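You operate a simulated robot arm through the tools that you are given. There is no shell and no other tool. Be economical: measure what you need, move in short steps, check, and stop when the job is done.

You run a simulated robot arm. Do the job below in one go: nothing can be reset, and whatever is moved stays where it is left.

## Task
Brush the rust off block L21 in the vice, then put it back.
Fine: back on the felt pad; vice closed till its gauge shows snug, eased at once if tight; green scrub brush, onto the brush shelf after; leave the vice open. Set down upright: what you pick out. What is to be rubbed or washed off counts as gone when no trace of it is left.
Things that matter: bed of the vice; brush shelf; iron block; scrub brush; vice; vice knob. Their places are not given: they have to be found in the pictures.

The check looks at the end state, three seconds after you hand in, the way a careful person would. Anything else that was tipped, shoved, dropped, spilled or broken makes it a failure.

## Robot
A 7-joint arm with a two-finger parallel gripper, fixed in place. Base frame: the origin is at the foot of the arm, x ahead of it, y to its left, z up. Units: m, rad, N and s.
With the tool pointing down near the work surface it reaches from about 0.22 to 0.74 m from the base axis. Its first joint turns from -2.897 to 2.897 rad. Payload 1.57 kg.
Tool frame: the origin (TCP) lies between the finger pads and is the grasp point; the fingertips stand 0.03 m ahead of it; z points along the fingers, y is the line along which they close. The gripper opens to 0.11 m. The fingers are 0.024 m wide and 0.012 m thick; the gripper's body (0.048 by 0.112 m) begins 0.078 m behind the TCP.
Orientation is that of the tool frame in the base frame, as a unit quaternion [w, x, y, z]. With the fingers straight down and closing along the base's y, the tool's x points along the base's -x, its y along +y and its z along -z.

## Interface
- The arm moves only by the tool arm_command. Its argument "targets" is text: rows parted by semicolons, each of 6 numbers parted by spaces: the shift along the base's x, y, z in units of 400 mm (1.0 is 400 mm), then the turn, a rotation vector about the base's x, y, z in units of 120 degrees (1.0 is 120 degrees). In form: dx dy dz wx wy wz; .... A call has 1 to 20 rows; each row is the pose to reach, as a shift and turn from the pose commanded when the call began. "gripper" is the closure in counts, from 0 (fully open) to 255 (shut), set as the call begins (left out, the last holds). A call with a number of a shift or a turn outside -1 to 1 is refused whole. Rows are played at 5 a second. More than 0.05 m and 0.15 rad between two rows, or a gripper value outside its range, and nothing of the call is played. A pose out of reach is approached as far as the arm can. The call stops where the force on the tool passes 40 N (or 10 N more than at its start, if that is more) or the arm is blocked; 0.2 s more then pass. The fingers move at their own pace (about 0.045 m/s each) and stop on an object; they squeeze with about 21 N. The grip force told is the motor's: it shows also when the fingers shut on nothing. Time passes only in rows, and 0.2 s behind the last, so rows that repeat a pose let the fingers close. The reply holds the time, the measured pose of the TCP, the force on the tool along the base axes, the opening and the grip force, in the units named above and with some noise, with the torque about the TCP (base axes, N m) and any sound that the robot's microphone picked up.
- Cameras (640 x 400 px; columns grow to the right, rows downward): "scene" is fixed at [0.2213, -0.6479, 1.7057]; the picture's right is [0.91, -0.41, 0.00], its down [-0.32, -0.70, -0.64] and it looks along [0.26, 0.58, -0.77] (base axes); focal length 371 px, centre (320, 200). "wrist" rides on the gripper at [0.07, 0.016, -0.141] in the tool frame; the picture's right is [-0.23, 0.97, 0.00], its down [-0.85, -0.20, -0.48] and it looks along [-0.47, -0.11, 0.88] (tool axes); focal length 222 px, centre (320, 200).
- camera(camera): a new picture of that camera. The clock stands still meanwhile.
- lift_body(by): slides the trunk up (or, below 0, down) by that many m; the arm rides with it, the base frame stays. It gives what a move gives, with no picture.
- measure_at(camera, pixels): for up to 12 pixels [column, row] of the newest picture of that camera ("zoom" is the newest enlarged one), the place [x, y, z] in the base frame of the surface seen there, good to about 0.003 m. The clock stands still meanwhile.
- zoom(camera, box): a new picture of the part [left, top, right, bottom] of that camera's present view, enlarged. The clock stands still meanwhile.
- hand_in(): hands the job in; it is judged then, once.

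Go step by step. Measure first, check grasps and placings, and put right what went wrong. The budget is 80 turns and 34 pictures, counting those below and the enlarged ones. Unless the task says otherwise, let go and move clear before handing in, and close with one line.

The tools are called after "Request:" as name(argument=value, ...) on one line, values as JSON. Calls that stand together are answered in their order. arm_command: Moves the arm, as the interface text tells. Its arguments: {"type":"object","properties":{"targets":{"type":"string"},"gripper":{"type":"number"}},"required":["targets"]} The other tools are called the same way: lift_body (by) slides the trunk up or down; camera (camera) takes a picture; measure_at (camera, pixels) gives the place of the surface under pixels of a picture; zoom (camera, box) takes an enlarged picture of a part of a camera's view; hand_in () hands the job in.

At the start:

```text
time: 0.0
ee_pos: [0.2261, -0.2461, 1.3546]
tcp_rot: [0.0, 0.0, 1.0, 0.0]
ft_force: [0.5, 1.2, -0.2]
moment: [-0.02, -0.02, 0.0]
grip_width: 0.11
finger_force: 0.1
trunk travel left (down, up): [-0.525, 0.065]
```

scene: 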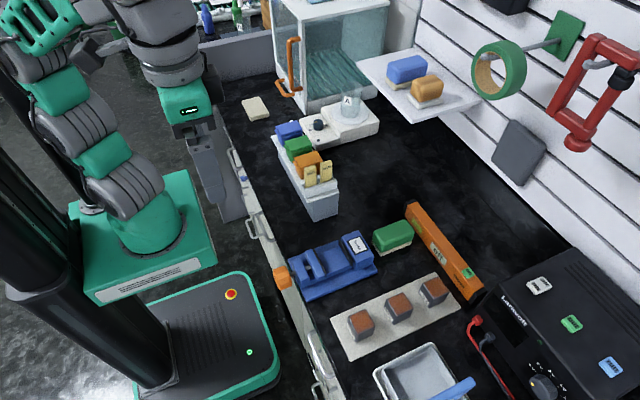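
wrist: 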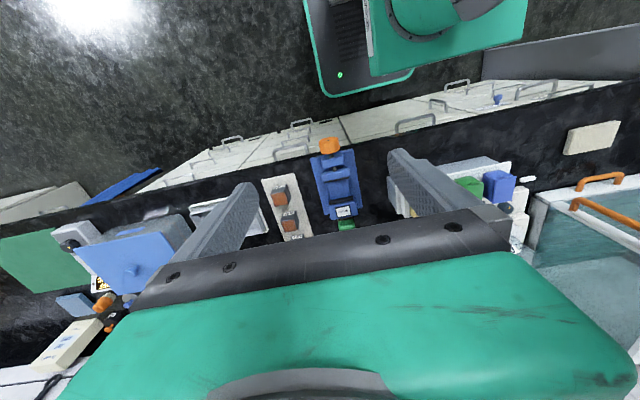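

The scene shows the blue vice near (335,265), its orange knob at (283,278), three blocks on the felt pad (360-435, 285-325), and a green brush at (393,237). I'll zoom in for the labels and details.

Request:
zoom(camera="scene", box=[260, 190, 500, 340])

Request:
zoom(camera="scene", box=[240, 40, 480, 190])

```text
2.67 times, centred on (380, 265) of scene
```

zoom: 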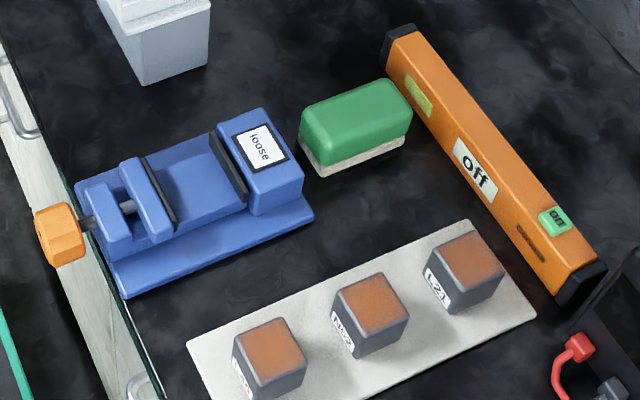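

```text
2.67 times, centred on (360, 115) of scene
```

zoom: 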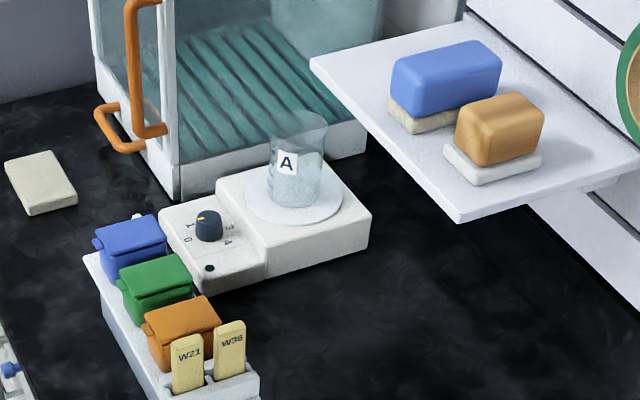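

The gauge reads "loose"; the far block looks like L21 or L71, so I need a closer look at the labels. The green brush lies on the bench and the brush shelf is at the wall (420,85).

Request:
zoom(camera="scene", box=[340, 270, 460, 345])

Request:
measure_at(camera="scene", pixels=[[362, 318], [398, 301], [433, 285], [284, 279], [393, 233], [308, 270], [333, 258], [357, 243], [365, 58], [412, 112], [475, 102], [425, 104]])

```text
5.33 times, centred on (400, 308) of scene
```

zoom: 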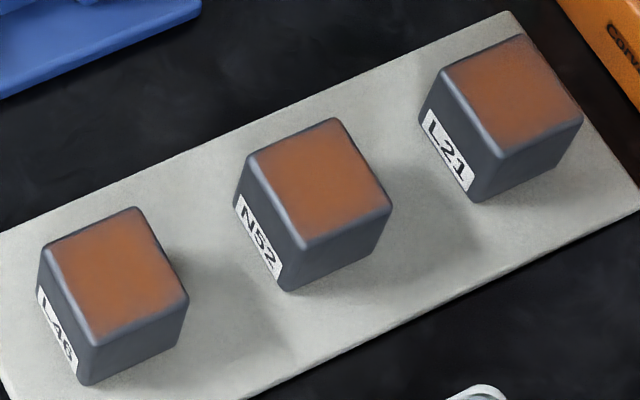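

```text
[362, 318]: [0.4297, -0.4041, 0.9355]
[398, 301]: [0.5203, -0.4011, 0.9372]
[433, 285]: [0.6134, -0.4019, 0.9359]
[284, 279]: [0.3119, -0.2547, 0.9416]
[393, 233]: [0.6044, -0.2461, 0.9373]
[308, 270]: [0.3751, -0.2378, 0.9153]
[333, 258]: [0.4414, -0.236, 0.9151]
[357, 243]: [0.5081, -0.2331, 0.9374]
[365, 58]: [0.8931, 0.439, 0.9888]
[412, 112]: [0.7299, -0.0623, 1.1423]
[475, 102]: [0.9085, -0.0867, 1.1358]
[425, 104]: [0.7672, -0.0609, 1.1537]
```

L21 is the far block, at about (0.613, -0.402). Next I measure the block edges, vice jaws, brush and shelf in detail.

Request:
zoom(camera="scene", box=[265, 220, 425, 320])

Request:
measure_at(camera="scene", pixels=[[424, 284], [438, 277], [447, 287], [434, 296], [440, 300], [422, 296], [356, 54], [390, 48], [480, 100], [415, 122], [407, 70], [428, 89]])

```text
4.00 times, centred on (345, 270) of scene
```

zoom: 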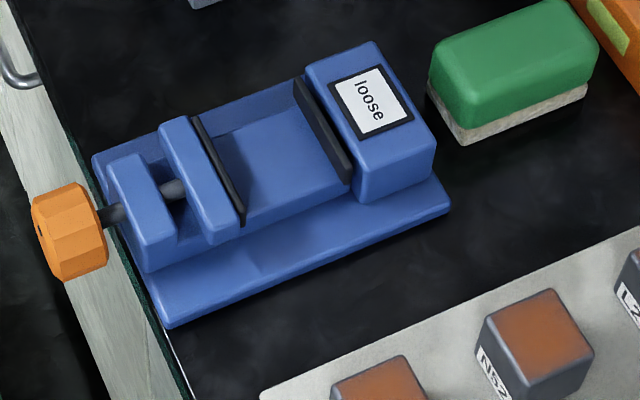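

```text
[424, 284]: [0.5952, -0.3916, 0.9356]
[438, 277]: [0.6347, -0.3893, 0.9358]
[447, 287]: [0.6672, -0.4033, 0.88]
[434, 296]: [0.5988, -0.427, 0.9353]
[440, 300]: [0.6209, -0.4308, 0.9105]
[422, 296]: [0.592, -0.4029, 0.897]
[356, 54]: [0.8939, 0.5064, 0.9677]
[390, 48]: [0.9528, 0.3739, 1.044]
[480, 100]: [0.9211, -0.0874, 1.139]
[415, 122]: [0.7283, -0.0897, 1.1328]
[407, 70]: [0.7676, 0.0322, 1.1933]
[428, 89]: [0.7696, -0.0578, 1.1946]
```

Now the vice details in the zoomed view.

Request:
measure_at(camera="zoom", pixels=[[175, 125], [220, 235], [195, 120], [240, 222], [300, 82], [348, 178], [270, 175], [310, 68], [365, 195], [435, 145], [130, 165], [165, 255]])

Request:
measure_at(camera="zoom", pixels=[[60, 190], [85, 230], [42, 230], [70, 275], [172, 190], [437, 75], [555, 10], [597, 48], [470, 120], [467, 138], [585, 95], [110, 215]])

Request:
measure_at(camera="scene", pixels=[[360, 65], [380, 90], [400, 108], [412, 118], [440, 112], [465, 106], [395, 95], [440, 72], [385, 72], [425, 65], [410, 98], [440, 98]])

```text
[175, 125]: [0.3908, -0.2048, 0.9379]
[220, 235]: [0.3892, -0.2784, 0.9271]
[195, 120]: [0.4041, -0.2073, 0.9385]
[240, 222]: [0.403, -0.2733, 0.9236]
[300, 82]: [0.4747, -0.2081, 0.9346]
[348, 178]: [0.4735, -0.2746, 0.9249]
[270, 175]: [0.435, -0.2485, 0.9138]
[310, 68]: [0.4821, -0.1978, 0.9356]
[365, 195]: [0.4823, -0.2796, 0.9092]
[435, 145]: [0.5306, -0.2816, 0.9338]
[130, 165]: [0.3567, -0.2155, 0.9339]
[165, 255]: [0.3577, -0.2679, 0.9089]
```

```text
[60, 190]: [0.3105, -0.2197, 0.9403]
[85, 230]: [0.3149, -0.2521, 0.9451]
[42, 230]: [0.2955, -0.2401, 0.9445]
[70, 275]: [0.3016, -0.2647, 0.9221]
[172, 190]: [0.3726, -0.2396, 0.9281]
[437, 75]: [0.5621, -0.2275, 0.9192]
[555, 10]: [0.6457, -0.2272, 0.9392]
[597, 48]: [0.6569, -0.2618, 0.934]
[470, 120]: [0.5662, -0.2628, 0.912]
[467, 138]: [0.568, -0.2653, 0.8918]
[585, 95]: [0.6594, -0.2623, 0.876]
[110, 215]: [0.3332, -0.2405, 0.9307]
```

```text
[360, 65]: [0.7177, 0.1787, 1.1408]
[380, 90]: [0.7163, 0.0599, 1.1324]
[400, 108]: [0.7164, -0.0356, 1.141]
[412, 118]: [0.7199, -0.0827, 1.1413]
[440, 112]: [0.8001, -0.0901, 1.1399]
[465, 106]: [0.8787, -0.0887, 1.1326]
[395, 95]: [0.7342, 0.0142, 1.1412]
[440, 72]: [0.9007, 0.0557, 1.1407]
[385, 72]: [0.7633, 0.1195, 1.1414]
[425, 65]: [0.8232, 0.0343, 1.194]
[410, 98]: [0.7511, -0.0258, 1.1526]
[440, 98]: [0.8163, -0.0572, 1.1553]
```

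Vice jaws: moving face x≈0.407, fixed face x≈0.472, bed z≈0.914, centre y≈-0.24; knob centre about (0.305,-0.242,0.93). I zoom on L21 for its yaw and on the shelf for free space.

Request:
zoom(camera="scene", box=[400, 260, 480, 310])

Request:
measure_at(camera="zoom", pixels=[[207, 140], [295, 90], [375, 180], [285, 235], [190, 200], [270, 285], [330, 265], [360, 215], [440, 200], [560, 250], [520, 150], [100, 170]])

Request:
zoom(camera="scene", box=[350, 30, 510, 130])

Request:
measure_at(camera="zoom", pixels=[[30, 105], [70, 95], [130, 140], [130, 180], [215, 240], [230, 285], [350, 325], [250, 350], [160, 200], [60, 140], [480, 260], [120, 80]])

```text
8.00 times, centred on (440, 285) of scene
```

zoom: 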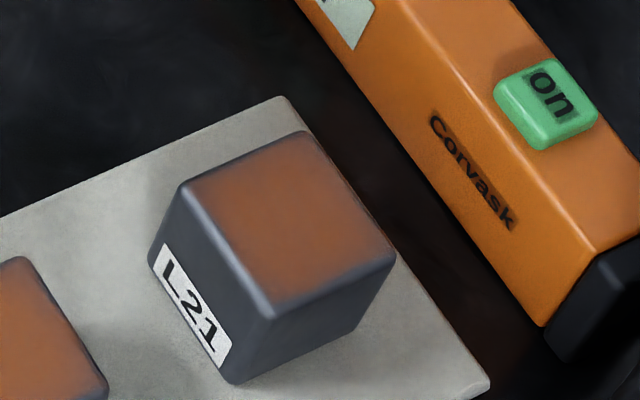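

```text
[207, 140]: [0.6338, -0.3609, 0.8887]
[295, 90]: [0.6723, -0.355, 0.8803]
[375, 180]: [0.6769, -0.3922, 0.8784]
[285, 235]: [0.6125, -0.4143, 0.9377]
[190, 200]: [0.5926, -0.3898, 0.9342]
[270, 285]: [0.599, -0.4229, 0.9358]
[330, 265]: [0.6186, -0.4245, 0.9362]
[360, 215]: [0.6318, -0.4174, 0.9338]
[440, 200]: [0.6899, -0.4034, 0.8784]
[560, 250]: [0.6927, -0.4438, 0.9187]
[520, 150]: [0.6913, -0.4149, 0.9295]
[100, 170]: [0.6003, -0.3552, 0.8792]
```

```text
4.00 times, centred on (430, 80) of scene
```

zoom: 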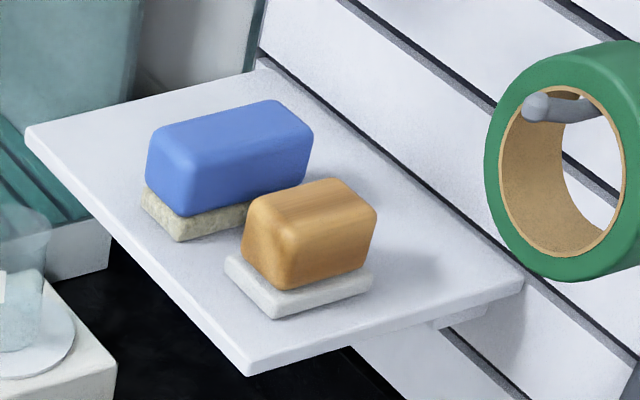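

```text
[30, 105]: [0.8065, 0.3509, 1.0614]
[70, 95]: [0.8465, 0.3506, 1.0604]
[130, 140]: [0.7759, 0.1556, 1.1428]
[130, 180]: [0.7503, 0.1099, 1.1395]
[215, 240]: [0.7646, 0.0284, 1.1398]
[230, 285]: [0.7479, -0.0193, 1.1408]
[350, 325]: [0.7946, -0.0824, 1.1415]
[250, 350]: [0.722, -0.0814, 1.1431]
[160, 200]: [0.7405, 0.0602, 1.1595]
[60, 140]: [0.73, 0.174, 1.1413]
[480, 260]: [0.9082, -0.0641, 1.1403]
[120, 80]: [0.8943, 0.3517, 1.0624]
```

L21 centre ≈ (0.613,-0.411), yaw ≈ 0, about 0.043 wide, top 0.936. The shelf's left part (y 0.12–0.19, x 0.72–0.9, z 1.141) is free. I lower the trunk a bit, then move over L21.

Request:
lift_body(by=-0.2)

```text
time: 2.2
ee_pos: [0.2261, -0.2453, 1.1539]
tcp_rot: [0.0, 0.0, 1.0, 0.0]
ft_force: [0.3, -0.3, -0.4]
moment: [0.0, 0.0, 0.02]
grip_width: 0.1102
finger_force: 0.1
trunk travel left (down, up): [-0.325, 0.265]
```

Trunk is lowered cleanly, with the TCP at z 1.154. Moving over L21.

Request:
arm_command(targets="0.0967 -0.042 -0.01 0 0 0; 0.1935 -0.083 -0.02 0 0 0; 0.29 -0.124 -0.03 0 0 0; 0.387 -0.166 -0.04 0 0 0; 0.484 -0.208 -0.06 0 0 0; 0.58 -0.249 -0.09 0 0 0; 0.677 -0.29 -0.12 0 0 0; 0.774 -0.332 -0.16 0 0 0; 0.87 -0.373 -0.2 0 0 0; 0.9675 -0.415 -0.25 0 0 0; 0.9675 -0.415 -0.25 0 0 0", gripper=0)

Request:
camera(camera="wrist")

```text
time: 4.6
ee_pos: [0.5246, -0.3568, 1.0384]
tcp_rot: [0.0, 0.0, 1.0, -0.001]
ft_force: [-0.1, 0.3, 0.2]
moment: [-0.03, 0.01, 0.0]
grip_width: 0.1101
finger_force: 0.0
out of reach, approached as far as the arm can: row 6, 7, 8, 9, 10, 11
trunk travel left (down, up): [-0.325, 0.265]
```

```text
25 pictures are left
```

wrist: 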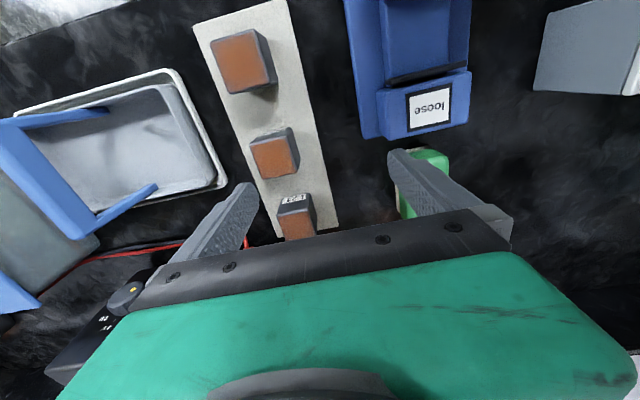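

The arm ran out of reach at radius 0.634 with the shoulder this high relative to the tool. I raise the tool and then lower the trunk further.

Request:
arm_command(targets="0 0 0.1 0 0 0; 0 0 0.2 0 0 0; 0 0 0.3 0 0 0; 0 0 0.4 0 0 0; 0 0 0.5 0 0 0;0 0 0.5 0 0 0")

```text
time: 6.0
ee_pos: [0.4544, -0.3036, 1.1275]
tcp_rot: [-0.001, 0.0, 1.0, 0.0]
ft_force: [-0.2, -0.3, -0.4]
moment: [-0.03, 0.02, -0.01]
grip_width: 0.1099
finger_force: 0.0
out of reach, approached as far as the arm can: row 1, 2, 3, 4, 5, 6
trunk travel left (down, up): [-0.325, 0.265]
```

Reach shrinks as the tool goes up relative to the trunk, so the trunk should be high. I raise it back fully.

Request:
lift_body(by=0.26)

```text
time: 8.6
ee_pos: [0.4549, -0.3018, 1.3866]
tcp_rot: [0.0, 0.0, 1.0, -0.001]
ft_force: [-0.8, 0.1, 0.3]
moment: [0.01, -0.02, 0.0]
grip_width: 0.1102
finger_force: 0.1
trunk travel left (down, up): [-0.585, 0.005]
```

Going down 0.32 m here to about z 1.06 and checking the pose.

Request:
arm_command(targets="0 0 -0.1 0 0 0; 0 0 -0.2 0 0 0; 0 0 -0.3 0 0 0; 0 0 -0.4 0 0 0; 0 0 -0.5 0 0 0; 0 0 -0.6 0 0 0; 0 0 -0.7 0 0 0; 0 0 -0.8 0 0 0; 0 0 -0.8 0 0 0")

```text
time: 10.6
ee_pos: [0.4551, -0.3058, 1.0643]
tcp_rot: [0.0, 0.001, 1.0, 0.001]
ft_force: [0.2, -0.2, -1.0]
moment: [0.01, 0.0, -0.01]
grip_width: 0.11
finger_force: 0.0
trunk travel left (down, up): [-0.585, 0.005]
```

The pose follows exactly now. Moving over L21.

Request:
arm_command(targets="0.1 -0.066 -0.03 0 0 0; 0.2 -0.131 -0.06 0 0 0; 0.3 -0.197 -0.08 0 0 0; 0.395 -0.2625 -0.11 0 0 0; 0.395 -0.2625 -0.11 0 0 0")

Request:
camera(camera="wrist")

```text
time: 11.8
ee_pos: [0.6067, -0.4094, 1.0192]
tcp_rot: [0.001, 0.0, 1.0, -0.001]
ft_force: [-0.7, 0.1, 0.4]
moment: [-0.03, -0.02, 0.02]
grip_width: 0.1099
finger_force: 0.1
out of reach, approached as far as the arm can: row 4, 5
trunk travel left (down, up): [-0.585, 0.005]
```

```text
24 pictures are left
```

wrist: 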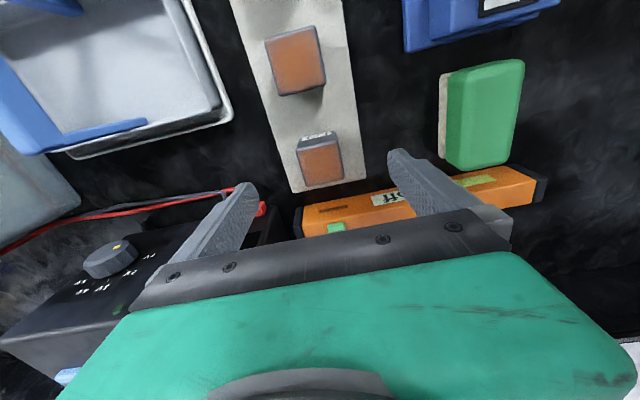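

I check clearance near the left finger (red lead at (262,207), black box corner) before descending.

Request:
measure_at(camera="wrist", pixels=[[262, 207], [240, 185], [180, 240], [270, 240], [321, 163], [301, 152], [338, 147], [344, 180], [303, 187], [320, 205], [130, 200], [400, 205]])

```text
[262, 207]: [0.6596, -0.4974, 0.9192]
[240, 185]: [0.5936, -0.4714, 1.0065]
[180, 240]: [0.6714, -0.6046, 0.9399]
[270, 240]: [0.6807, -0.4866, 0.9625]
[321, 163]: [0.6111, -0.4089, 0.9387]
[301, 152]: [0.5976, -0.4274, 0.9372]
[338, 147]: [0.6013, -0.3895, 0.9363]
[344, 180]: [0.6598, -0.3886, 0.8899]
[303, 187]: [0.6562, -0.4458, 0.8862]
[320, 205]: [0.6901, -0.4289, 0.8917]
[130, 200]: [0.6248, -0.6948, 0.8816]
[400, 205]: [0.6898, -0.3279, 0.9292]
```

Clear of the leads. Descending to grasp height with fingers partly closed.

Request:
arm_command(targets="0.004 -0.001 -0.06 0 0 0; 0.008 -0.002 -0.12 0 0 0; 0.012 -0.003 -0.18 0 0 0; 0.0125 -0.003 -0.235 0 0 0; 0.0125 -0.003 -0.235 0 0 0", gripper=75)

Request:
arm_command(targets="0 0 0 0 0 0; 0 0 0 0 0 0; 0 0 0 0 0 0; 0 0 0 0 0 0", gripper=255)

```text
time: 13.0
ee_pos: [0.6121, -0.4068, 0.9255]
tcp_rot: [0.001, 0.0, 1.0, 0.0]
ft_force: [-1.4, -0.2, 0.2]
moment: [0.01, -0.01, 0.03]
grip_width: 0.0774
finger_force: 0.2
trunk travel left (down, up): [-0.585, 0.005]
```

```text
time: 14.0
ee_pos: [0.612, -0.4079, 0.9261]
tcp_rot: [-0.001, 0.001, 1.0, 0.0]
ft_force: [0.2, -3.3, 0.7]
moment: [-0.16, -0.18, -0.08]
grip_width: 0.0459
finger_force: 20.7
trunk travel left (down, up): [-0.585, 0.005]
```

Block gripped at width 0.046. Lifting and carrying it to above the vice bed at (0.438,-0.241).

Request:
arm_command(targets="0 0 0.08 0 0 0; -0.01 0 0.16 0 0 0; -0.03 0 0.24 0 0 0; -0.1 0.07 0.28 0 0 0; -0.18 0.15 0.28 0 0 0; -0.26 0.23 0.28 0 0 0; -0.34 0.31 0.28 0 0 0; -0.4 0.38 0.28 0 0 0; -0.435 0.418 0.28 0 0 0; -0.435 0.418 0.28 0 0 0")

Request:
camera(camera="wrist")

Request:
zoom(camera="scene", box=[265, 210, 425, 310])

```text
time: 16.2
ee_pos: [0.4394, -0.2421, 1.0366]
tcp_rot: [0.001, 0.001, 1.0, 0.001]
ft_force: [0.5, -0.1, -0.2]
moment: [-0.01, 0.02, 0.0]
grip_width: 0.0
finger_force: 21.6
trunk travel left (down, up): [-0.585, 0.005]
```

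```text
23 pictures are left
```

wrist: 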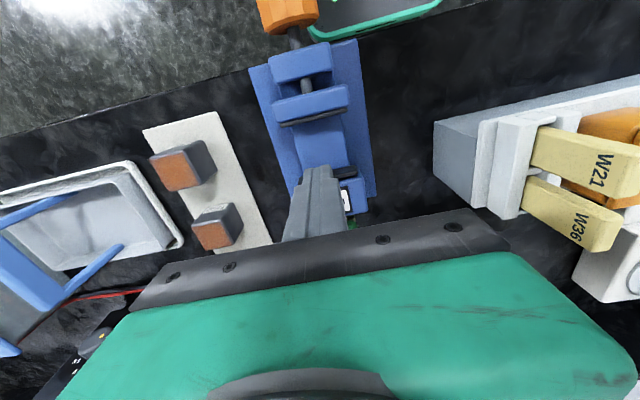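

```text
4.00 times, centred on (345, 260) of scene
```

zoom: 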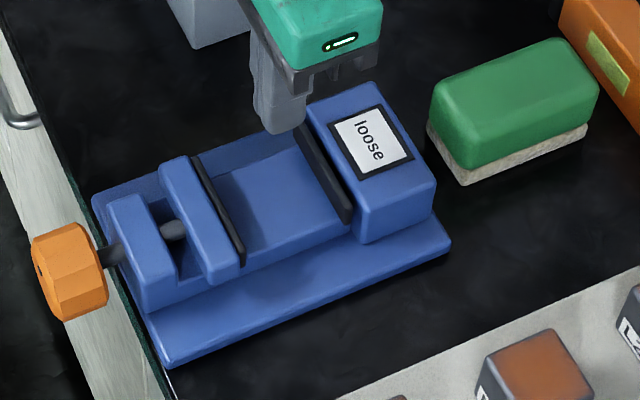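

The block slipped out during the lift; a piece of its label is visible at (630,300), so it seems to still be on the pad. I check how it stands.

Request:
zoom(camera="scene", box=[400, 260, 480, 310])

Request:
measure_at(camera="zoom", pixels=[[287, 221], [182, 190], [268, 305], [385, 255], [305, 140], [200, 320], [340, 330]])

```text
8.00 times, centred on (440, 285) of scene
```

zoom: 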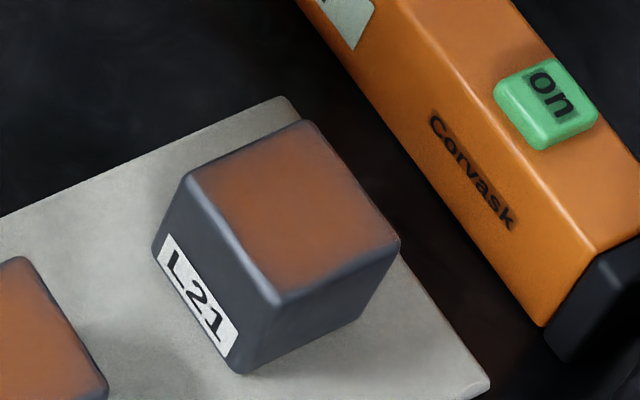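

```text
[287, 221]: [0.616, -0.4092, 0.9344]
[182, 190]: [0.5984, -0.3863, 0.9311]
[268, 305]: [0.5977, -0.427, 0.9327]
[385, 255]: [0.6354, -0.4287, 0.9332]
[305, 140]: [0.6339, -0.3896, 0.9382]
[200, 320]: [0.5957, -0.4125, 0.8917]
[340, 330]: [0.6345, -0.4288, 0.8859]
```

L21 stands upright nearly in place at about (0.615,-0.408). I return opened, grip lower this time, and will lift slowly.

Request:
arm_command(targets="0 -0.01 0 0 0 0; 0.08 -0.08 0 0 0 0; 0.16 -0.15 0 0 0 0; 0.24 -0.23 0 0 0 0; 0.32 -0.31 0 0 0 0; 0.38 -0.36 0 0 0 0; 0.41 -0.41 -0.03 0 0 0; 0.43 -0.418 -0.07 0 0 0; 0.435 -0.418 -0.13 0 0 0; 0.44 -0.418 -0.2 0 0 0; 0.44 -0.418 -0.26 0 0 0; 0.44 -0.418 -0.298 0 0 0; 0.44 -0.418 -0.298 0 0 0", gripper=75)

```text
time: 19.0
ee_pos: [0.6144, -0.4068, 0.9185]
tcp_rot: [0.0, 0.001, 1.0, 0.0]
ft_force: [0.4, 0.6, 0.1]
moment: [-0.01, -0.03, 0.0]
grip_width: 0.0781
finger_force: 0.0
trunk travel left (down, up): [-0.585, 0.005]
```

Request:
arm_command(targets="0 0 0 0 0 0; 0 0 0 0 0 0; 0 0 0 0 0 0; 0 0 0 0 0 0; 0 0 0 0 0 0; 0 0 0 0 0 0; 0 0 0.005 0 0 0; 0 0 0.01 0 0 0; 0 0 0.015 0 0 0; 0 0 0.02 0 0 0; 0 0 0.025 0 0 0; 0 0 0.03 0 0 0; 0 0 0.03 0 0 0", gripper=255)

```text
time: 21.8
ee_pos: [0.6142, -0.4079, 0.9295]
tcp_rot: [0.0, 0.001, 1.0, 0.0]
ft_force: [-0.5, 0.4, -7.4]
moment: [0.0, 0.03, 0.03]
grip_width: 0.0458
finger_force: 21.0
trunk travel left (down, up): [-0.585, 0.005]
```

Force z is -7.4 N, so the block is carried. Continuing the slow lift.

Request:
arm_command(targets="0 0 0.02 0 0 0; 0 0 0.04 0 0 0; 0 0 0.06 0 0 0; 0 0 0.08 0 0 0; 0 0 0.1 0 0 0; 0 0 0.12 0 0 0; 0 0 0.14 0 0 0; 0 0 0.16 0 0 0; 0 0 0.16 0 0 0")

Request:
zoom(camera="scene", box=[380, 220, 500, 295])

```text
time: 23.8
ee_pos: [0.6131, -0.407, 0.9946]
tcp_rot: [0.0, -0.001, 1.0, -0.001]
ft_force: [-0.4, -0.5, -6.6]
moment: [-0.01, 0.04, 0.0]
grip_width: 0.0459
finger_force: 21.2
trunk travel left (down, up): [-0.585, 0.005]
```

```text
5.33 times, centred on (440, 258) of scene
```

zoom: 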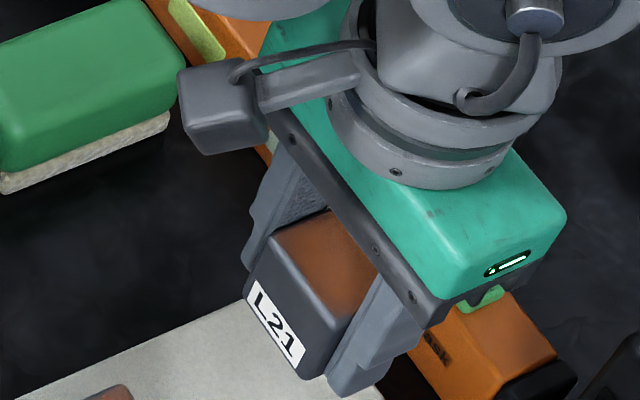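

The block is held firmly. Carrying it slowly to above the vice.

Request:
arm_command(targets="-0.01 0.01 0.03 0 0 0; -0.03 0.03 0.05 0 0 0; -0.06 0.057 0.05 0 0 0; -0.09 0.085 0.05 0 0 0; -0.12 0.114 0.05 0 0 0; -0.15 0.142 0.05 0 0 0; -0.18 0.171 0.05 0 0 0; -0.21 0.2 0.05 0 0 0; -0.24 0.228 0.05 0 0 0; -0.27 0.256 0.05 0 0 0; -0.3 0.285 0.05 0 0 0; -0.33 0.313 0.05 0 0 0; -0.36 0.342 0.05 0 0 0; -0.39 0.37 0.05 0 0 0; -0.41 0.39 0.05 0 0 0; -0.425 0.403 0.05 0 0 0; -0.4375 0.415 0.05 0 0 0; -0.4375 0.415 0.05 0 0 0")

Request:
zoom(camera="scene", box=[265, 180, 425, 280])

Request:
camera(camera="wrist")

```text
time: 27.6
ee_pos: [0.4385, -0.2388, 1.0159]
tcp_rot: [0.001, 0.0, 1.0, 0.0]
ft_force: [0.1, -0.1, -6.3]
moment: [-0.02, 0.07, 0.03]
grip_width: 0.0459
finger_force: 20.7
trunk travel left (down, up): [-0.585, 0.005]
```

```text
4.00 times, centred on (345, 230) of scene
```

zoom: 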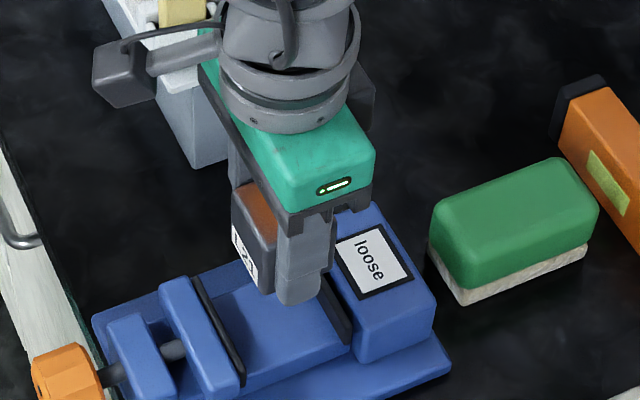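

```text
18 pictures are left
```

wrist: 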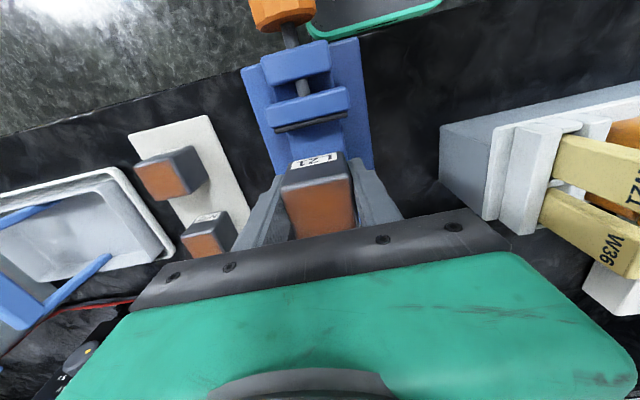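

I measure the held block against the jaws: its label face, top, and the moving/fixed jaws.

Request:
measure_at(camera="wrist", pixels=[[316, 160], [292, 170], [345, 165], [318, 185], [310, 128], [278, 132], [340, 122], [345, 138], [362, 170], [300, 110]])

Request:
measure_at(camera="zoom", pixels=[[250, 200], [250, 262], [200, 282], [240, 380], [348, 335], [290, 340], [225, 330], [205, 290], [330, 275], [260, 290]])

```text
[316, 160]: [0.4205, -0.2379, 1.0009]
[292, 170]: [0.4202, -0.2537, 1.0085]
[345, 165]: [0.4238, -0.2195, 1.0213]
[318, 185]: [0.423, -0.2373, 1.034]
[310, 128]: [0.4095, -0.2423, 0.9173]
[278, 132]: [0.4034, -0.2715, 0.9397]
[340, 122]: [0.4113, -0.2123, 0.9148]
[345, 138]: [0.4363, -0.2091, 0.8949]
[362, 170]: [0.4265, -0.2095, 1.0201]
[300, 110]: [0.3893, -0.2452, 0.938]
```

```text
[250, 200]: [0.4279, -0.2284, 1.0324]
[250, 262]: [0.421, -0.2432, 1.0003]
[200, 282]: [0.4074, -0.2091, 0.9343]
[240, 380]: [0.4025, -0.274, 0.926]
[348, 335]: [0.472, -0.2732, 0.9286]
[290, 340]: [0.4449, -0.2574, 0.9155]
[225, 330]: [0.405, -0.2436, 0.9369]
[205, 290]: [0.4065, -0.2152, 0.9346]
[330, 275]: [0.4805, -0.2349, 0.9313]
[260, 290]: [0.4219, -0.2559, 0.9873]
```

The block's x-centre sits about 4 mm ahead of the TCP, so I shift x by -4 mm and lower to 3 mm above the bed.

Request:
arm_command(targets="-0.01 -0.003 -0.02 0 0 0; -0.01 -0.003 -0.04 0 0 0; -0.01 -0.003 -0.06 0 0 0; -0.01 -0.003 -0.08 0 0 0; -0.01 -0.003 -0.1 0 0 0; -0.01 -0.003 -0.12 0 0 0; -0.01 -0.003 -0.135 0 0 0; -0.01 -0.003 -0.145 0 0 0; -0.01 -0.003 -0.15 0 0 0; -0.01 -0.003 -0.15 0 0 0")

Request:
arm_command(targets="0 0 -0.003 0 0 0; 0 0 -0.006 0 0 0; 0 0 -0.006 0 0 0")

```text
time: 29.8
ee_pos: [0.435, -0.2409, 0.9554]
tcp_rot: [0.0, 0.001, 1.0, 0.0]
ft_force: [0.4, 0.0, -8.2]
moment: [-0.01, 0.02, 0.02]
grip_width: 0.0459
finger_force: 21.1
trunk travel left (down, up): [-0.585, 0.005]
```

```text
time: 30.6
ee_pos: [0.4352, -0.2416, 0.9518]
tcp_rot: [0.0, 0.0, 1.0, 0.0]
ft_force: [-0.6, 0.2, -7.2]
moment: [0.02, 0.07, 0.01]
grip_width: 0.0459
finger_force: 21.1
trunk travel left (down, up): [-0.585, 0.005]
```

No contact yet (force z still -7.2 N). Easing down in 1 mm steps.

Request:
arm_command(targets="0 0 -0.0025 0 0 0; 0 0 -0.005 0 0 0; 0 0 -0.005 0 0 0")

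Request:
arm_command(targets="0 0 -0.0025 0 0 0; 0 0 -0.005 0 0 0; 0 0 -0.005 0 0 0")

```text
time: 31.4
ee_pos: [0.4345, -0.2413, 0.9511]
tcp_rot: [0.0, 0.0, 1.0, 0.0]
ft_force: [0.4, -0.6, -7.9]
moment: [0.0, 0.03, -0.01]
grip_width: 0.0459
finger_force: 21.1
trunk travel left (down, up): [-0.585, 0.005]
```

```text
time: 32.2
ee_pos: [0.4348, -0.2419, 0.9476]
tcp_rot: [0.0, 0.0, 1.0, 0.001]
ft_force: [-0.6, 0.2, -7.1]
moment: [-0.02, 0.04, 0.0]
grip_width: 0.0459
finger_force: 21.3
trunk travel left (down, up): [-0.585, 0.005]
```

Request:
arm_command(targets="0 0 -0.0025 0 0 0; 0 0 -0.005 0 0 0; 0 0 -0.005 0 0 0")

Request:
arm_command(targets="0 0 -0.0025 0 0 0; 0 0 -0.005 0 0 0; 0 0 -0.005 0 0 0")

```text
time: 33.0
ee_pos: [0.4361, -0.2419, 0.9475]
tcp_rot: [0.0, 0.0, 1.0, 0.0]
ft_force: [-0.2, 0.0, -7.5]
moment: [-0.01, -0.01, -0.01]
grip_width: 0.0459
finger_force: 21.0
trunk travel left (down, up): [-0.585, 0.005]
```

```text
time: 33.8
ee_pos: [0.4372, -0.2429, 0.9461]
tcp_rot: [0.001, -0.001, 1.0, -0.001]
ft_force: [0.7, 5.9, 13.9]
moment: [0.47, 0.41, -0.06]
grip_width: 0.0461
finger_force: 20.6
trunk travel left (down, up): [-0.585, 0.005]
```

Contact with the bed (force z +13.9 N). Releasing and rising.

Request:
arm_command(targets="0 0 0.002 0 0 0; 0 0 0.002 0 0 0; 0 0 0.002 0 0 0; 0 0 0.05 0 0 0; 0 0 0.12 0 0 0; 0 0 0.2 0 0 0; 0 0 0.3 0 0 0; 0 0 0.3 0 0 0", gripper=80)

Request:
camera(camera="wrist")

```text
time: 35.6
ee_pos: [0.4383, -0.2427, 1.0674]
tcp_rot: [0.0, 0.0, 1.0, 0.0]
ft_force: [-0.3, 0.6, 0.6]
moment: [0.01, 0.02, -0.05]
grip_width: 0.0756
finger_force: 0.0
trunk travel left (down, up): [-0.585, 0.005]
```

```text
17 pictures are left
```

wrist: 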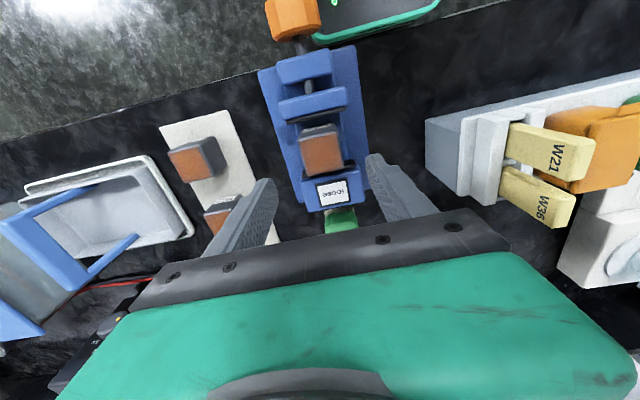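

L21 stands between the jaws. I measure the knob at (292,18) and shaft at (300,42).

Request:
measure_at(camera="wrist", pixels=[[292, 3], [292, 14], [292, 28], [272, 20], [312, 16], [302, 45], [316, 20], [268, 8], [285, 35], [309, 84], [320, 150], [313, 102]])

```text
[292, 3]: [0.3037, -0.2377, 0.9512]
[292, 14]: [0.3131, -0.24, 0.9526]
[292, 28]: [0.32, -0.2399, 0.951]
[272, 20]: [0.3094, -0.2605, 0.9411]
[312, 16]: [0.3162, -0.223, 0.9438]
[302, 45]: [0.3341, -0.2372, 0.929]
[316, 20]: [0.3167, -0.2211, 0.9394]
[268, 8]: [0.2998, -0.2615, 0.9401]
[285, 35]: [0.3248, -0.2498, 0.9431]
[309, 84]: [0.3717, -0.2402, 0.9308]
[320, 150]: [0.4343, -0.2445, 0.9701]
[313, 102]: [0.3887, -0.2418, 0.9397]
```

Knob axis ≈ y -0.241, z 0.925, centre x ≈ 0.306. I move to a start pose tilted -45° about x, backed off 0.1 m along the tool, with fingers open.

Request:
arm_command(targets="-0.06 0.01 0 -0.04 0 0; -0.12 0.03 0 -0.09 0 0; -0.18 0.06 0 -0.14 0 0; -0.24 0.09 -0.02 -0.19 0 0; -0.29 0.12 -0.05 -0.24 0 0; -0.331 0.15 -0.09 -0.29 0 0; -0.331 0.17 -0.13 -0.34 0 0; -0.331 0.184 -0.175 -0.375 0 0; -0.331 0.184 -0.175 -0.375 0 0", gripper=0)

```text
time: 37.6
ee_pos: [0.2999, -0.1694, 0.9948]
tcp_rot: [0.001, 0.001, 0.924, -0.383]
ft_force: [0.9, -0.1, 0.2]
moment: [0.0, 0.0, 0.01]
grip_width: 0.1097
finger_force: 0.0
trunk travel left (down, up): [-0.585, 0.005]
```

The tilt works. Before closing in I check where the bench front edge lies relative to the knob.

Request:
measure_at(camera="zoom", pixels=[[70, 330], [85, 320], [40, 300], [105, 395], [60, 270], [20, 200], [75, 290], [95, 305]])

```text
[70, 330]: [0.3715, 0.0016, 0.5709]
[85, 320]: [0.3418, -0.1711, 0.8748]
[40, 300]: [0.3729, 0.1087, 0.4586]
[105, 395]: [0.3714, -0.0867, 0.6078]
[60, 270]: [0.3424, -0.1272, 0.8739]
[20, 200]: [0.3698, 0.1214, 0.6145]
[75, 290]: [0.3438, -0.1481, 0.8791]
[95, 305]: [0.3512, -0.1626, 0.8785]
```

The bench edge is at x≈0.341, so there's free air round the knob. I advance onto the knob axis and close.

Request:
arm_command(targets="0.012 -0.045 -0.044 0 0 0; 0.0125 -0.09 -0.088 0 0 0; 0.0125 -0.135 -0.131 0 0 0; 0.0125 -0.179 -0.1745 0 0 0; 0.0125 -0.179 -0.1745 0 0 0")

Request:
arm_command(targets="0 0 0 0 0 0; 0 0 0 0 0 0; 0 0 0 0 0 0; 0 0 0 0 0 0; 0 0 0 0 0 0", gripper=255)

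```text
time: 38.8
ee_pos: [0.3053, -0.2383, 0.9237]
tcp_rot: [0.0, 0.0, 0.924, -0.382]
ft_force: [-0.4, -0.1, -0.9]
moment: [-0.01, 0.03, 0.0]
grip_width: 0.11
finger_force: 0.0
trunk travel left (down, up): [-0.585, 0.005]
```

```text
time: 40.0
ee_pos: [0.3054, -0.2404, 0.9241]
tcp_rot: [0.0, 0.001, 0.924, -0.383]
ft_force: [2.0, -8.7, 12.4]
moment: [-0.04, 0.6, 0.07]
grip_width: 0.0483
finger_force: 26.4
trunk travel left (down, up): [-0.585, 0.005]
```

The knob is gripped (width 0.048). I turn +90° about x, with a tiny centring shift.

Request:
arm_command(targets="0 -0.002 0.003 0.068 0 0; 0 -0.002 0.003 0.136 0 0; 0 -0.002 0.003 0.204 0 0; 0 -0.002 0.003 0.272 0 0; 0 -0.002 0.003 0.34 0 0; 0 -0.002 0.003 0.408 0 0; 0 -0.002 0.003 0.476 0 0; 0 -0.002 0.003 0.544 0 0; 0 -0.002 0.003 0.612 0 0; 0 -0.002 0.003 0.68 0 0; 0 -0.002 0.003 0.75 0 0; 0 -0.002 0.003 0.75 0 0")

Request:
zoom(camera="scene", box=[265, 210, 425, 310])

```text
time: 42.6
ee_pos: [0.305, -0.2407, 0.9252]
tcp_rot: [-0.001, 0.0, 0.923, 0.384]
ft_force: [-22.3, 9.3, -32.2]
moment: [0.07, -0.34, 1.33]
grip_width: 0.0482
finger_force: 44.9
trunk travel left (down, up): [-0.585, 0.005]
```

```text
4.00 times, centred on (345, 260) of scene
```

zoom: 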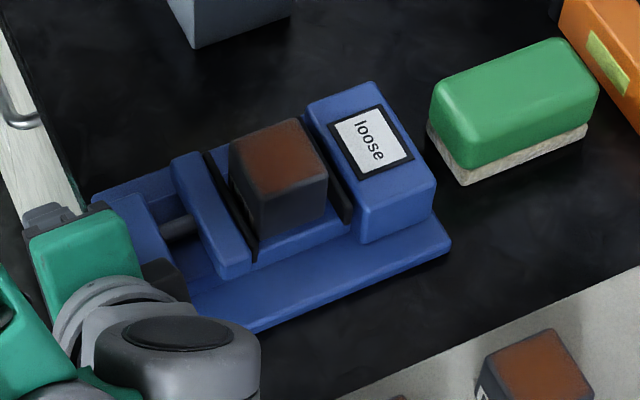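

The direction is right: the moving jaw advanced and the gauge still reads "loose". I measure how far, and release the knob to regrip.

Request:
measure_at(camera="zoom", pixels=[[208, 155], [255, 252], [180, 165], [275, 160], [235, 165], [265, 225], [346, 215], [150, 270], [170, 285]])

Request:
arm_command(targets="0 0 0 0 0 0; 0 0 0 0 0 0; 0 0 0 0 0 0; 0 0 0 0 0 0", gripper=60)

```text
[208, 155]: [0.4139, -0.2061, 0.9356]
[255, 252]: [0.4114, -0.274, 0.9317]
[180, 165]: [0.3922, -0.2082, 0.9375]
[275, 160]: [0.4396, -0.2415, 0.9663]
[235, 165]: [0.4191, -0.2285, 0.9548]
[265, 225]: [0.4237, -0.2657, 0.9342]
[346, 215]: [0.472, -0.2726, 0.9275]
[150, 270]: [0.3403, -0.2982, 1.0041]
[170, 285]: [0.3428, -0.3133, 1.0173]
```

```text
time: 43.6
ee_pos: [0.3076, -0.242, 0.9257]
tcp_rot: [0.0, 0.001, 0.924, 0.383]
ft_force: [0.1, 0.7, 0.6]
moment: [0.02, 0.01, -0.01]
grip_width: 0.0841
finger_force: 0.0
trunk travel left (down, up): [-0.585, 0.005]
```

The jaw moved ~9 mm per 90°; about 10 mm gap remains. I swing the open fingers back -90° and regrip.

Request:
arm_command(targets="0 0 0 -0.068 0 0; 0 0 0 -0.136 0 0; 0 0 0 -0.204 0 0; 0 0 0 -0.272 0 0; 0 0 0 -0.34 0 0; 0 0 0 -0.408 0 0; 0 0 0 -0.476 0 0; 0 0 0 -0.544 0 0; 0 0 0 -0.612 0 0; 0 0 0 -0.68 0 0; 0 0 0 -0.75 0 0; 0 0 0 -0.75 0 0")

Request:
arm_command(targets="0 0 0 0 0 0; 0 0 0 0 0 0; 0 0 0 0 0 0; 0 0 0 0 0 0; 0 0 0 0 0 0", gripper=255)

Request:
arm_command(targets="0 0 0 0.068 0 0; 0 0 0 0.136 0 0; 0 0 0 0.204 0 0; 0 0 0 0.272 0 0; 0 0 0 0.34 0 0; 0 0 0 0.408 0 0; 0 0 0 0.476 0 0; 0 0 0 0.476 0 0")

Request:
zoom(camera="scene", box=[265, 210, 425, 310])

```text
time: 46.2
ee_pos: [0.3082, -0.2394, 0.9269]
tcp_rot: [0.0, 0.0, 0.924, -0.383]
ft_force: [0.1, 0.1, -0.6]
moment: [-0.02, 0.04, 0.01]
grip_width: 0.0841
finger_force: 0.1
trunk travel left (down, up): [-0.585, 0.005]
```

```text
time: 47.4
ee_pos: [0.3074, -0.2395, 0.9252]
tcp_rot: [-0.001, -0.001, 0.924, -0.382]
ft_force: [-0.9, 8.6, -16.6]
moment: [0.02, -0.99, 0.06]
grip_width: 0.0481
finger_force: 40.2
trunk travel left (down, up): [-0.585, 0.005]
```

```text
time: 49.2
ee_pos: [0.3067, -0.2394, 0.9267]
tcp_rot: [-0.001, 0.001, 0.994, 0.107]
ft_force: [-4.3, 7.4, -19.1]
moment: [0.03, 0.78, 1.63]
grip_width: 0.0484
finger_force: 44.9
trunk travel left (down, up): [-0.585, 0.005]
```

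```text
4.00 times, centred on (345, 260) of scene
```

zoom: 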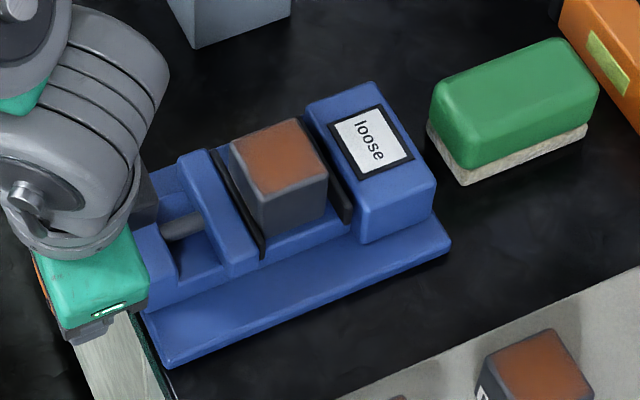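

Still "loose"; about 5 mm of gap remains. Another 33° finishes this stroke.

Request:
arm_command(targets="0 0 0 0.068 0 0; 0 0 0 0.136 0 0; 0 0 0 0.204 0 0; 0 0 0 0.274 0 0; 0 0 0 0.274 0 0")

Request:
zoom(camera="scene", box=[265, 210, 425, 310])

```text
time: 50.4
ee_pos: [0.3065, -0.2412, 0.9261]
tcp_rot: [-0.001, 0.002, 0.923, 0.384]
ft_force: [-9.2, 2.3, -24.8]
moment: [0.04, -0.57, 0.48]
grip_width: 0.0486
finger_force: 45.0
trunk travel left (down, up): [-0.585, 0.005]
```

```text
4.00 times, centred on (345, 260) of scene
```

zoom: 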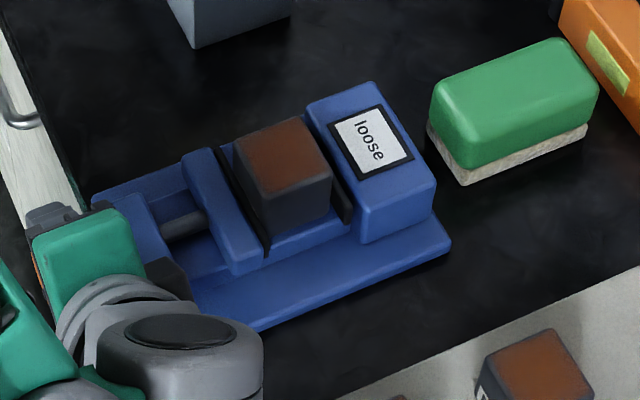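

The jaw now pushes the block. I measure the remaining gap to the fixed jaw, and swing back for a third stroke.

Request:
measure_at(camera="zoom", pixels=[[240, 155], [266, 215], [296, 125], [325, 172], [316, 195], [215, 155], [262, 245], [346, 215], [345, 190]])

Request:
arm_command(targets="0 0 0 0 0 0; 0 0 0 0 0 0; 0 0 0 0 0 0; 0 0 0 0 0 0", gripper=60)

Request:
arm_command(targets="0 0 0 -0.068 0 0; 0 0 0 -0.136 0 0; 0 0 0 -0.204 0 0; 0 0 0 -0.272 0 0; 0 0 0 -0.34 0 0; 0 0 0 -0.408 0 0; 0 0 0 -0.476 0 0; 0 0 0 -0.544 0 0; 0 0 0 -0.612 0 0; 0 0 0 -0.68 0 0; 0 0 0 -0.75 0 0; 0 0 0 -0.75 0 0")

Request:
arm_command(targets="0 0 0 0 0 0; 0 0 0 0 0 0; 0 0 0 0 0 0; 0 0 0 0 0 0; 0 0 0 0 0 0", gripper=255)

```text
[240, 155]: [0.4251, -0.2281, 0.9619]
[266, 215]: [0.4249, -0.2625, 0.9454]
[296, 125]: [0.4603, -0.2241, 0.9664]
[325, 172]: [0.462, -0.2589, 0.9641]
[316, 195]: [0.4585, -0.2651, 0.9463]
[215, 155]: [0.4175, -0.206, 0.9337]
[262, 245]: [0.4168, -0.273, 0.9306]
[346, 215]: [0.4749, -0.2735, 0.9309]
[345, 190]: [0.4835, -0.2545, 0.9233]
```

```text
time: 51.4
ee_pos: [0.3075, -0.2394, 0.9282]
tcp_rot: [0.0, 0.0, 0.924, 0.382]
ft_force: [-0.9, 0.1, 0.6]
moment: [0.02, 0.03, -0.02]
grip_width: 0.0842
finger_force: 0.1
trunk travel left (down, up): [-0.585, 0.005]
```

```text
time: 54.0
ee_pos: [0.3092, -0.241, 0.9274]
tcp_rot: [0.0, 0.0, 0.924, -0.383]
ft_force: [0.3, -0.4, 0.3]
moment: [0.03, 0.0, -0.01]
grip_width: 0.0841
finger_force: 0.0
trunk travel left (down, up): [-0.585, 0.005]
```

```text
time: 55.2
ee_pos: [0.3094, -0.2392, 0.9258]
tcp_rot: [0.0, 0.0, 0.924, -0.381]
ft_force: [-0.3, 5.1, -10.1]
moment: [0.01, -0.68, 0.1]
grip_width: 0.0484
finger_force: 40.8
trunk travel left (down, up): [-0.585, 0.005]
```

About 3–4 mm remains. I turn 30° while watching the torque about x.

Request:
arm_command(targets="0 0 0 0.06 0 0; 0 0 0 0.125 0 0; 0 0 0 0.19 0 0; 0 0 0 0.25 0 0; 0 0 0 0.25 0 0")

Request:
arm_command(targets="0 0 0 0.06 0 0; 0 0 0 0.125 0 0; 0 0 0 0.125 0 0")

Request:
zoom(camera="scene", box=[265, 210, 425, 310])

```text
time: 56.4
ee_pos: [0.3088, -0.2391, 0.9268]
tcp_rot: [-0.001, 0.0, 0.992, -0.13]
ft_force: [5.4, 8.1, -16.0]
moment: [0.08, -1.4, -0.22]
grip_width: 0.0482
finger_force: 44.8
trunk travel left (down, up): [-0.585, 0.005]
```

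```text
time: 57.2
ee_pos: [0.3096, -0.2401, 0.9255]
tcp_rot: [0.0, 0.0, 1.0, 0.001]
ft_force: [4.0, 4.3, 0.4]
moment: [0.03, 1.31, 0.96]
grip_width: 0.0481
finger_force: 45.0
trunk travel left (down, up): [-0.585, 0.005]
```

```text
4.00 times, centred on (345, 260) of scene
```

zoom: 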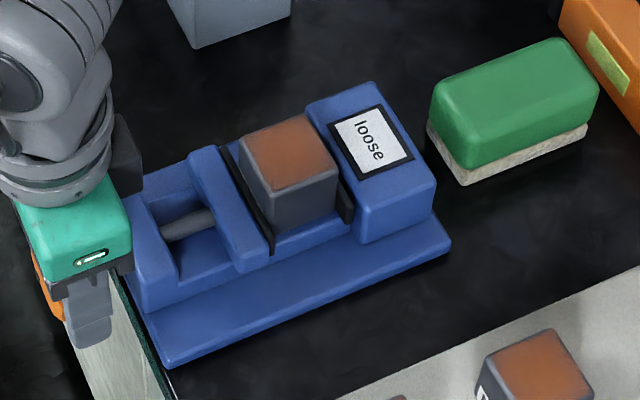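

The block is now almost at the fixed jaw. I turn in 12° increments, watching the torque.

Request:
arm_command(targets="0 0 0 0.05 0 0; 0 0 0 0.1 0 0; 0 0 0 0.1 0 0")

Request:
zoom(camera="scene", box=[325, 225, 389, 265])

```text
time: 58.0
ee_pos: [0.308, -0.2412, 0.9259]
tcp_rot: [0.001, 0.0, 0.995, 0.104]
ft_force: [5.7, 0.9, 0.0]
moment: [0.0, -0.35, 0.46]
grip_width: 0.0483
finger_force: 45.3
trunk travel left (down, up): [-0.585, 0.005]
```

```text
10.00 times, centred on (357, 245) of scene
```

zoom: 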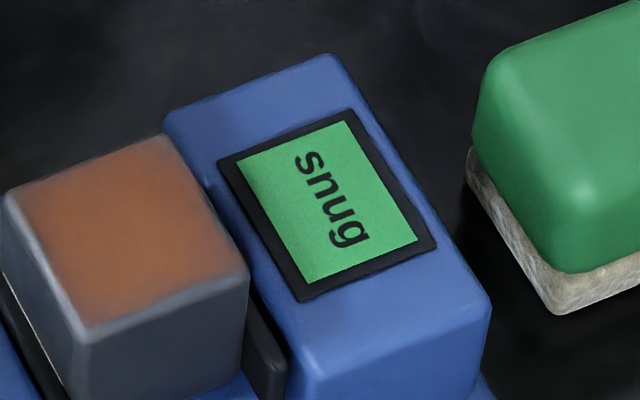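

The gauge reads "snug". I open, back off along the tool and straighten it, rising above the vice.

Request:
arm_command(targets="0 0 0 0 0 0; 0 0 0 0 0 0; 0 0 0 0 0 0; 0 0 0 0 0 0; -0.01 -0.017 0.08 0 0 0; -0.01 -0.035 0.16 0 0 0; 0 -0.052 0.245 0 0 0; 0 -0.04 0.32 -0.05 0 0; 0 -0.02 0.4 -0.1 0 0; 0 -0.02 0.4 -0.1 0 0", gripper=30)

Request:
measure_at(camera="zoom", pixels=[[120, 235], [150, 140], [15, 195], [245, 265], [85, 330]])

```text
time: 60.2
ee_pos: [0.3094, -0.2464, 1.0849]
tcp_rot: [0.001, 0.0, 1.0, 0.001]
ft_force: [-0.1, 1.7, -0.2]
moment: [0.02, -0.01, -0.03]
grip_width: 0.0972
finger_force: 0.0
trunk travel left (down, up): [-0.585, 0.005]
```

```text
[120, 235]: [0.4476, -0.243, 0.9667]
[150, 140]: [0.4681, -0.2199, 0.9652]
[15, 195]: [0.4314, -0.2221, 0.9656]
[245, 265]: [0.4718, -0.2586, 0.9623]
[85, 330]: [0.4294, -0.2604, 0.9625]
```

The block centre is (0.45,-0.241) with top at 0.966. I move over the green brush and tilt 30° forward, which gives the reach for the shelf later.

Request:
arm_command(targets="0.1 0 0 -0 -0.03 0; 0.2 0 0 0 -0.06 0; 0.3 0 0 0 -0.1 0; 0.4 0 0 0 -0.14 0; 0.5 0 0 0 -0.18 0; 0.6 0 0 0 -0.22 0; 0.71 0 0 0 -0.25 0; 0.71 0 -0.05 0 -0.25 0; 0.71 0 -0.05 0 -0.25 0")

Request:
camera(camera="wrist")

```text
time: 62.2
ee_pos: [0.5934, -0.2478, 1.0668]
tcp_rot: [0.259, 0.0, 0.966, 0.0]
ft_force: [0.4, -0.3, -0.8]
moment: [0.0, -0.02, 0.02]
grip_width: 0.097
finger_force: 0.0
trunk travel left (down, up): [-0.585, 0.005]
```

```text
11 pictures are left
```

wrist: 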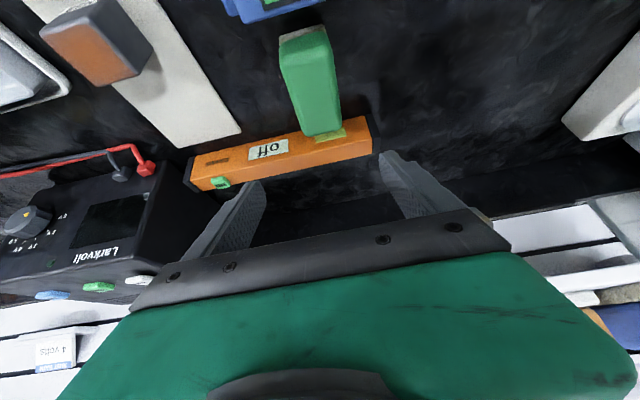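

Tilt is correct. I measure the brush edges and the orange beam.

Request:
measure_at(camera="wrist", pixels=[[282, 45], [326, 33], [302, 70], [318, 128], [296, 125], [340, 120], [300, 34], [290, 30], [330, 140], [350, 125], [284, 80], [333, 70]])

```text
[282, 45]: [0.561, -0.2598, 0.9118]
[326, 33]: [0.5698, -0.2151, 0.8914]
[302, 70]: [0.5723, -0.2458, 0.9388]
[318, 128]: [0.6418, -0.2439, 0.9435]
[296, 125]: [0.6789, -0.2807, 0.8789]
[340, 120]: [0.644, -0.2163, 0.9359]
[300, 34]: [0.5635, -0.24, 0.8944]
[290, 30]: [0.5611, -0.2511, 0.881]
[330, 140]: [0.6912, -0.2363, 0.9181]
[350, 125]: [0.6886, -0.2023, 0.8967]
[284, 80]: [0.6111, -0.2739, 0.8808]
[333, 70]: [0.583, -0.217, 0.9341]
```

Brush spans x 0.563–0.66, y centre ≈ -0.240. Descending to z 0.930 and gripping.

Request:
arm_command(targets="0.005 0.015 -0.08 0 0 0; 0.008 0.015 -0.16 0 0 0; 0.008 0.015 -0.24 0 0 0; 0.008 0.015 -0.3 0 0 0; 0.008 0.015 -0.341 0 0 0; 0.008 0.015 -0.341 0 0 0")

Request:
arm_command(targets="0 0 0 0 0 0; 0 0 0 0 0 0; 0 0 0 0 0 0; 0 0 0 0 0 0; 0 0 0 0 0 0; 0 0 0.005 0 0 0; 0 0 0.015 0 0 0; 0 0 0.03 0 0 0; 0 0 0.05 0 0 0; 0 0 0.05 0 0 0", gripper=255)

```text
time: 63.6
ee_pos: [0.5989, -0.2417, 0.9295]
tcp_rot: [0.259, 0.0, 0.966, 0.0]
ft_force: [0.0, 0.7, 0.9]
moment: [-0.03, -0.01, -0.01]
grip_width: 0.097
finger_force: 0.1
trunk travel left (down, up): [-0.585, 0.005]
```

```text
time: 65.8
ee_pos: [0.5953, -0.2441, 0.9494]
tcp_rot: [0.259, 0.002, 0.966, -0.001]
ft_force: [-0.5, 0.0, -1.0]
moment: [-0.02, 0.03, 0.01]
grip_width: 0.0516
finger_force: 21.0
trunk travel left (down, up): [-0.585, 0.005]
```

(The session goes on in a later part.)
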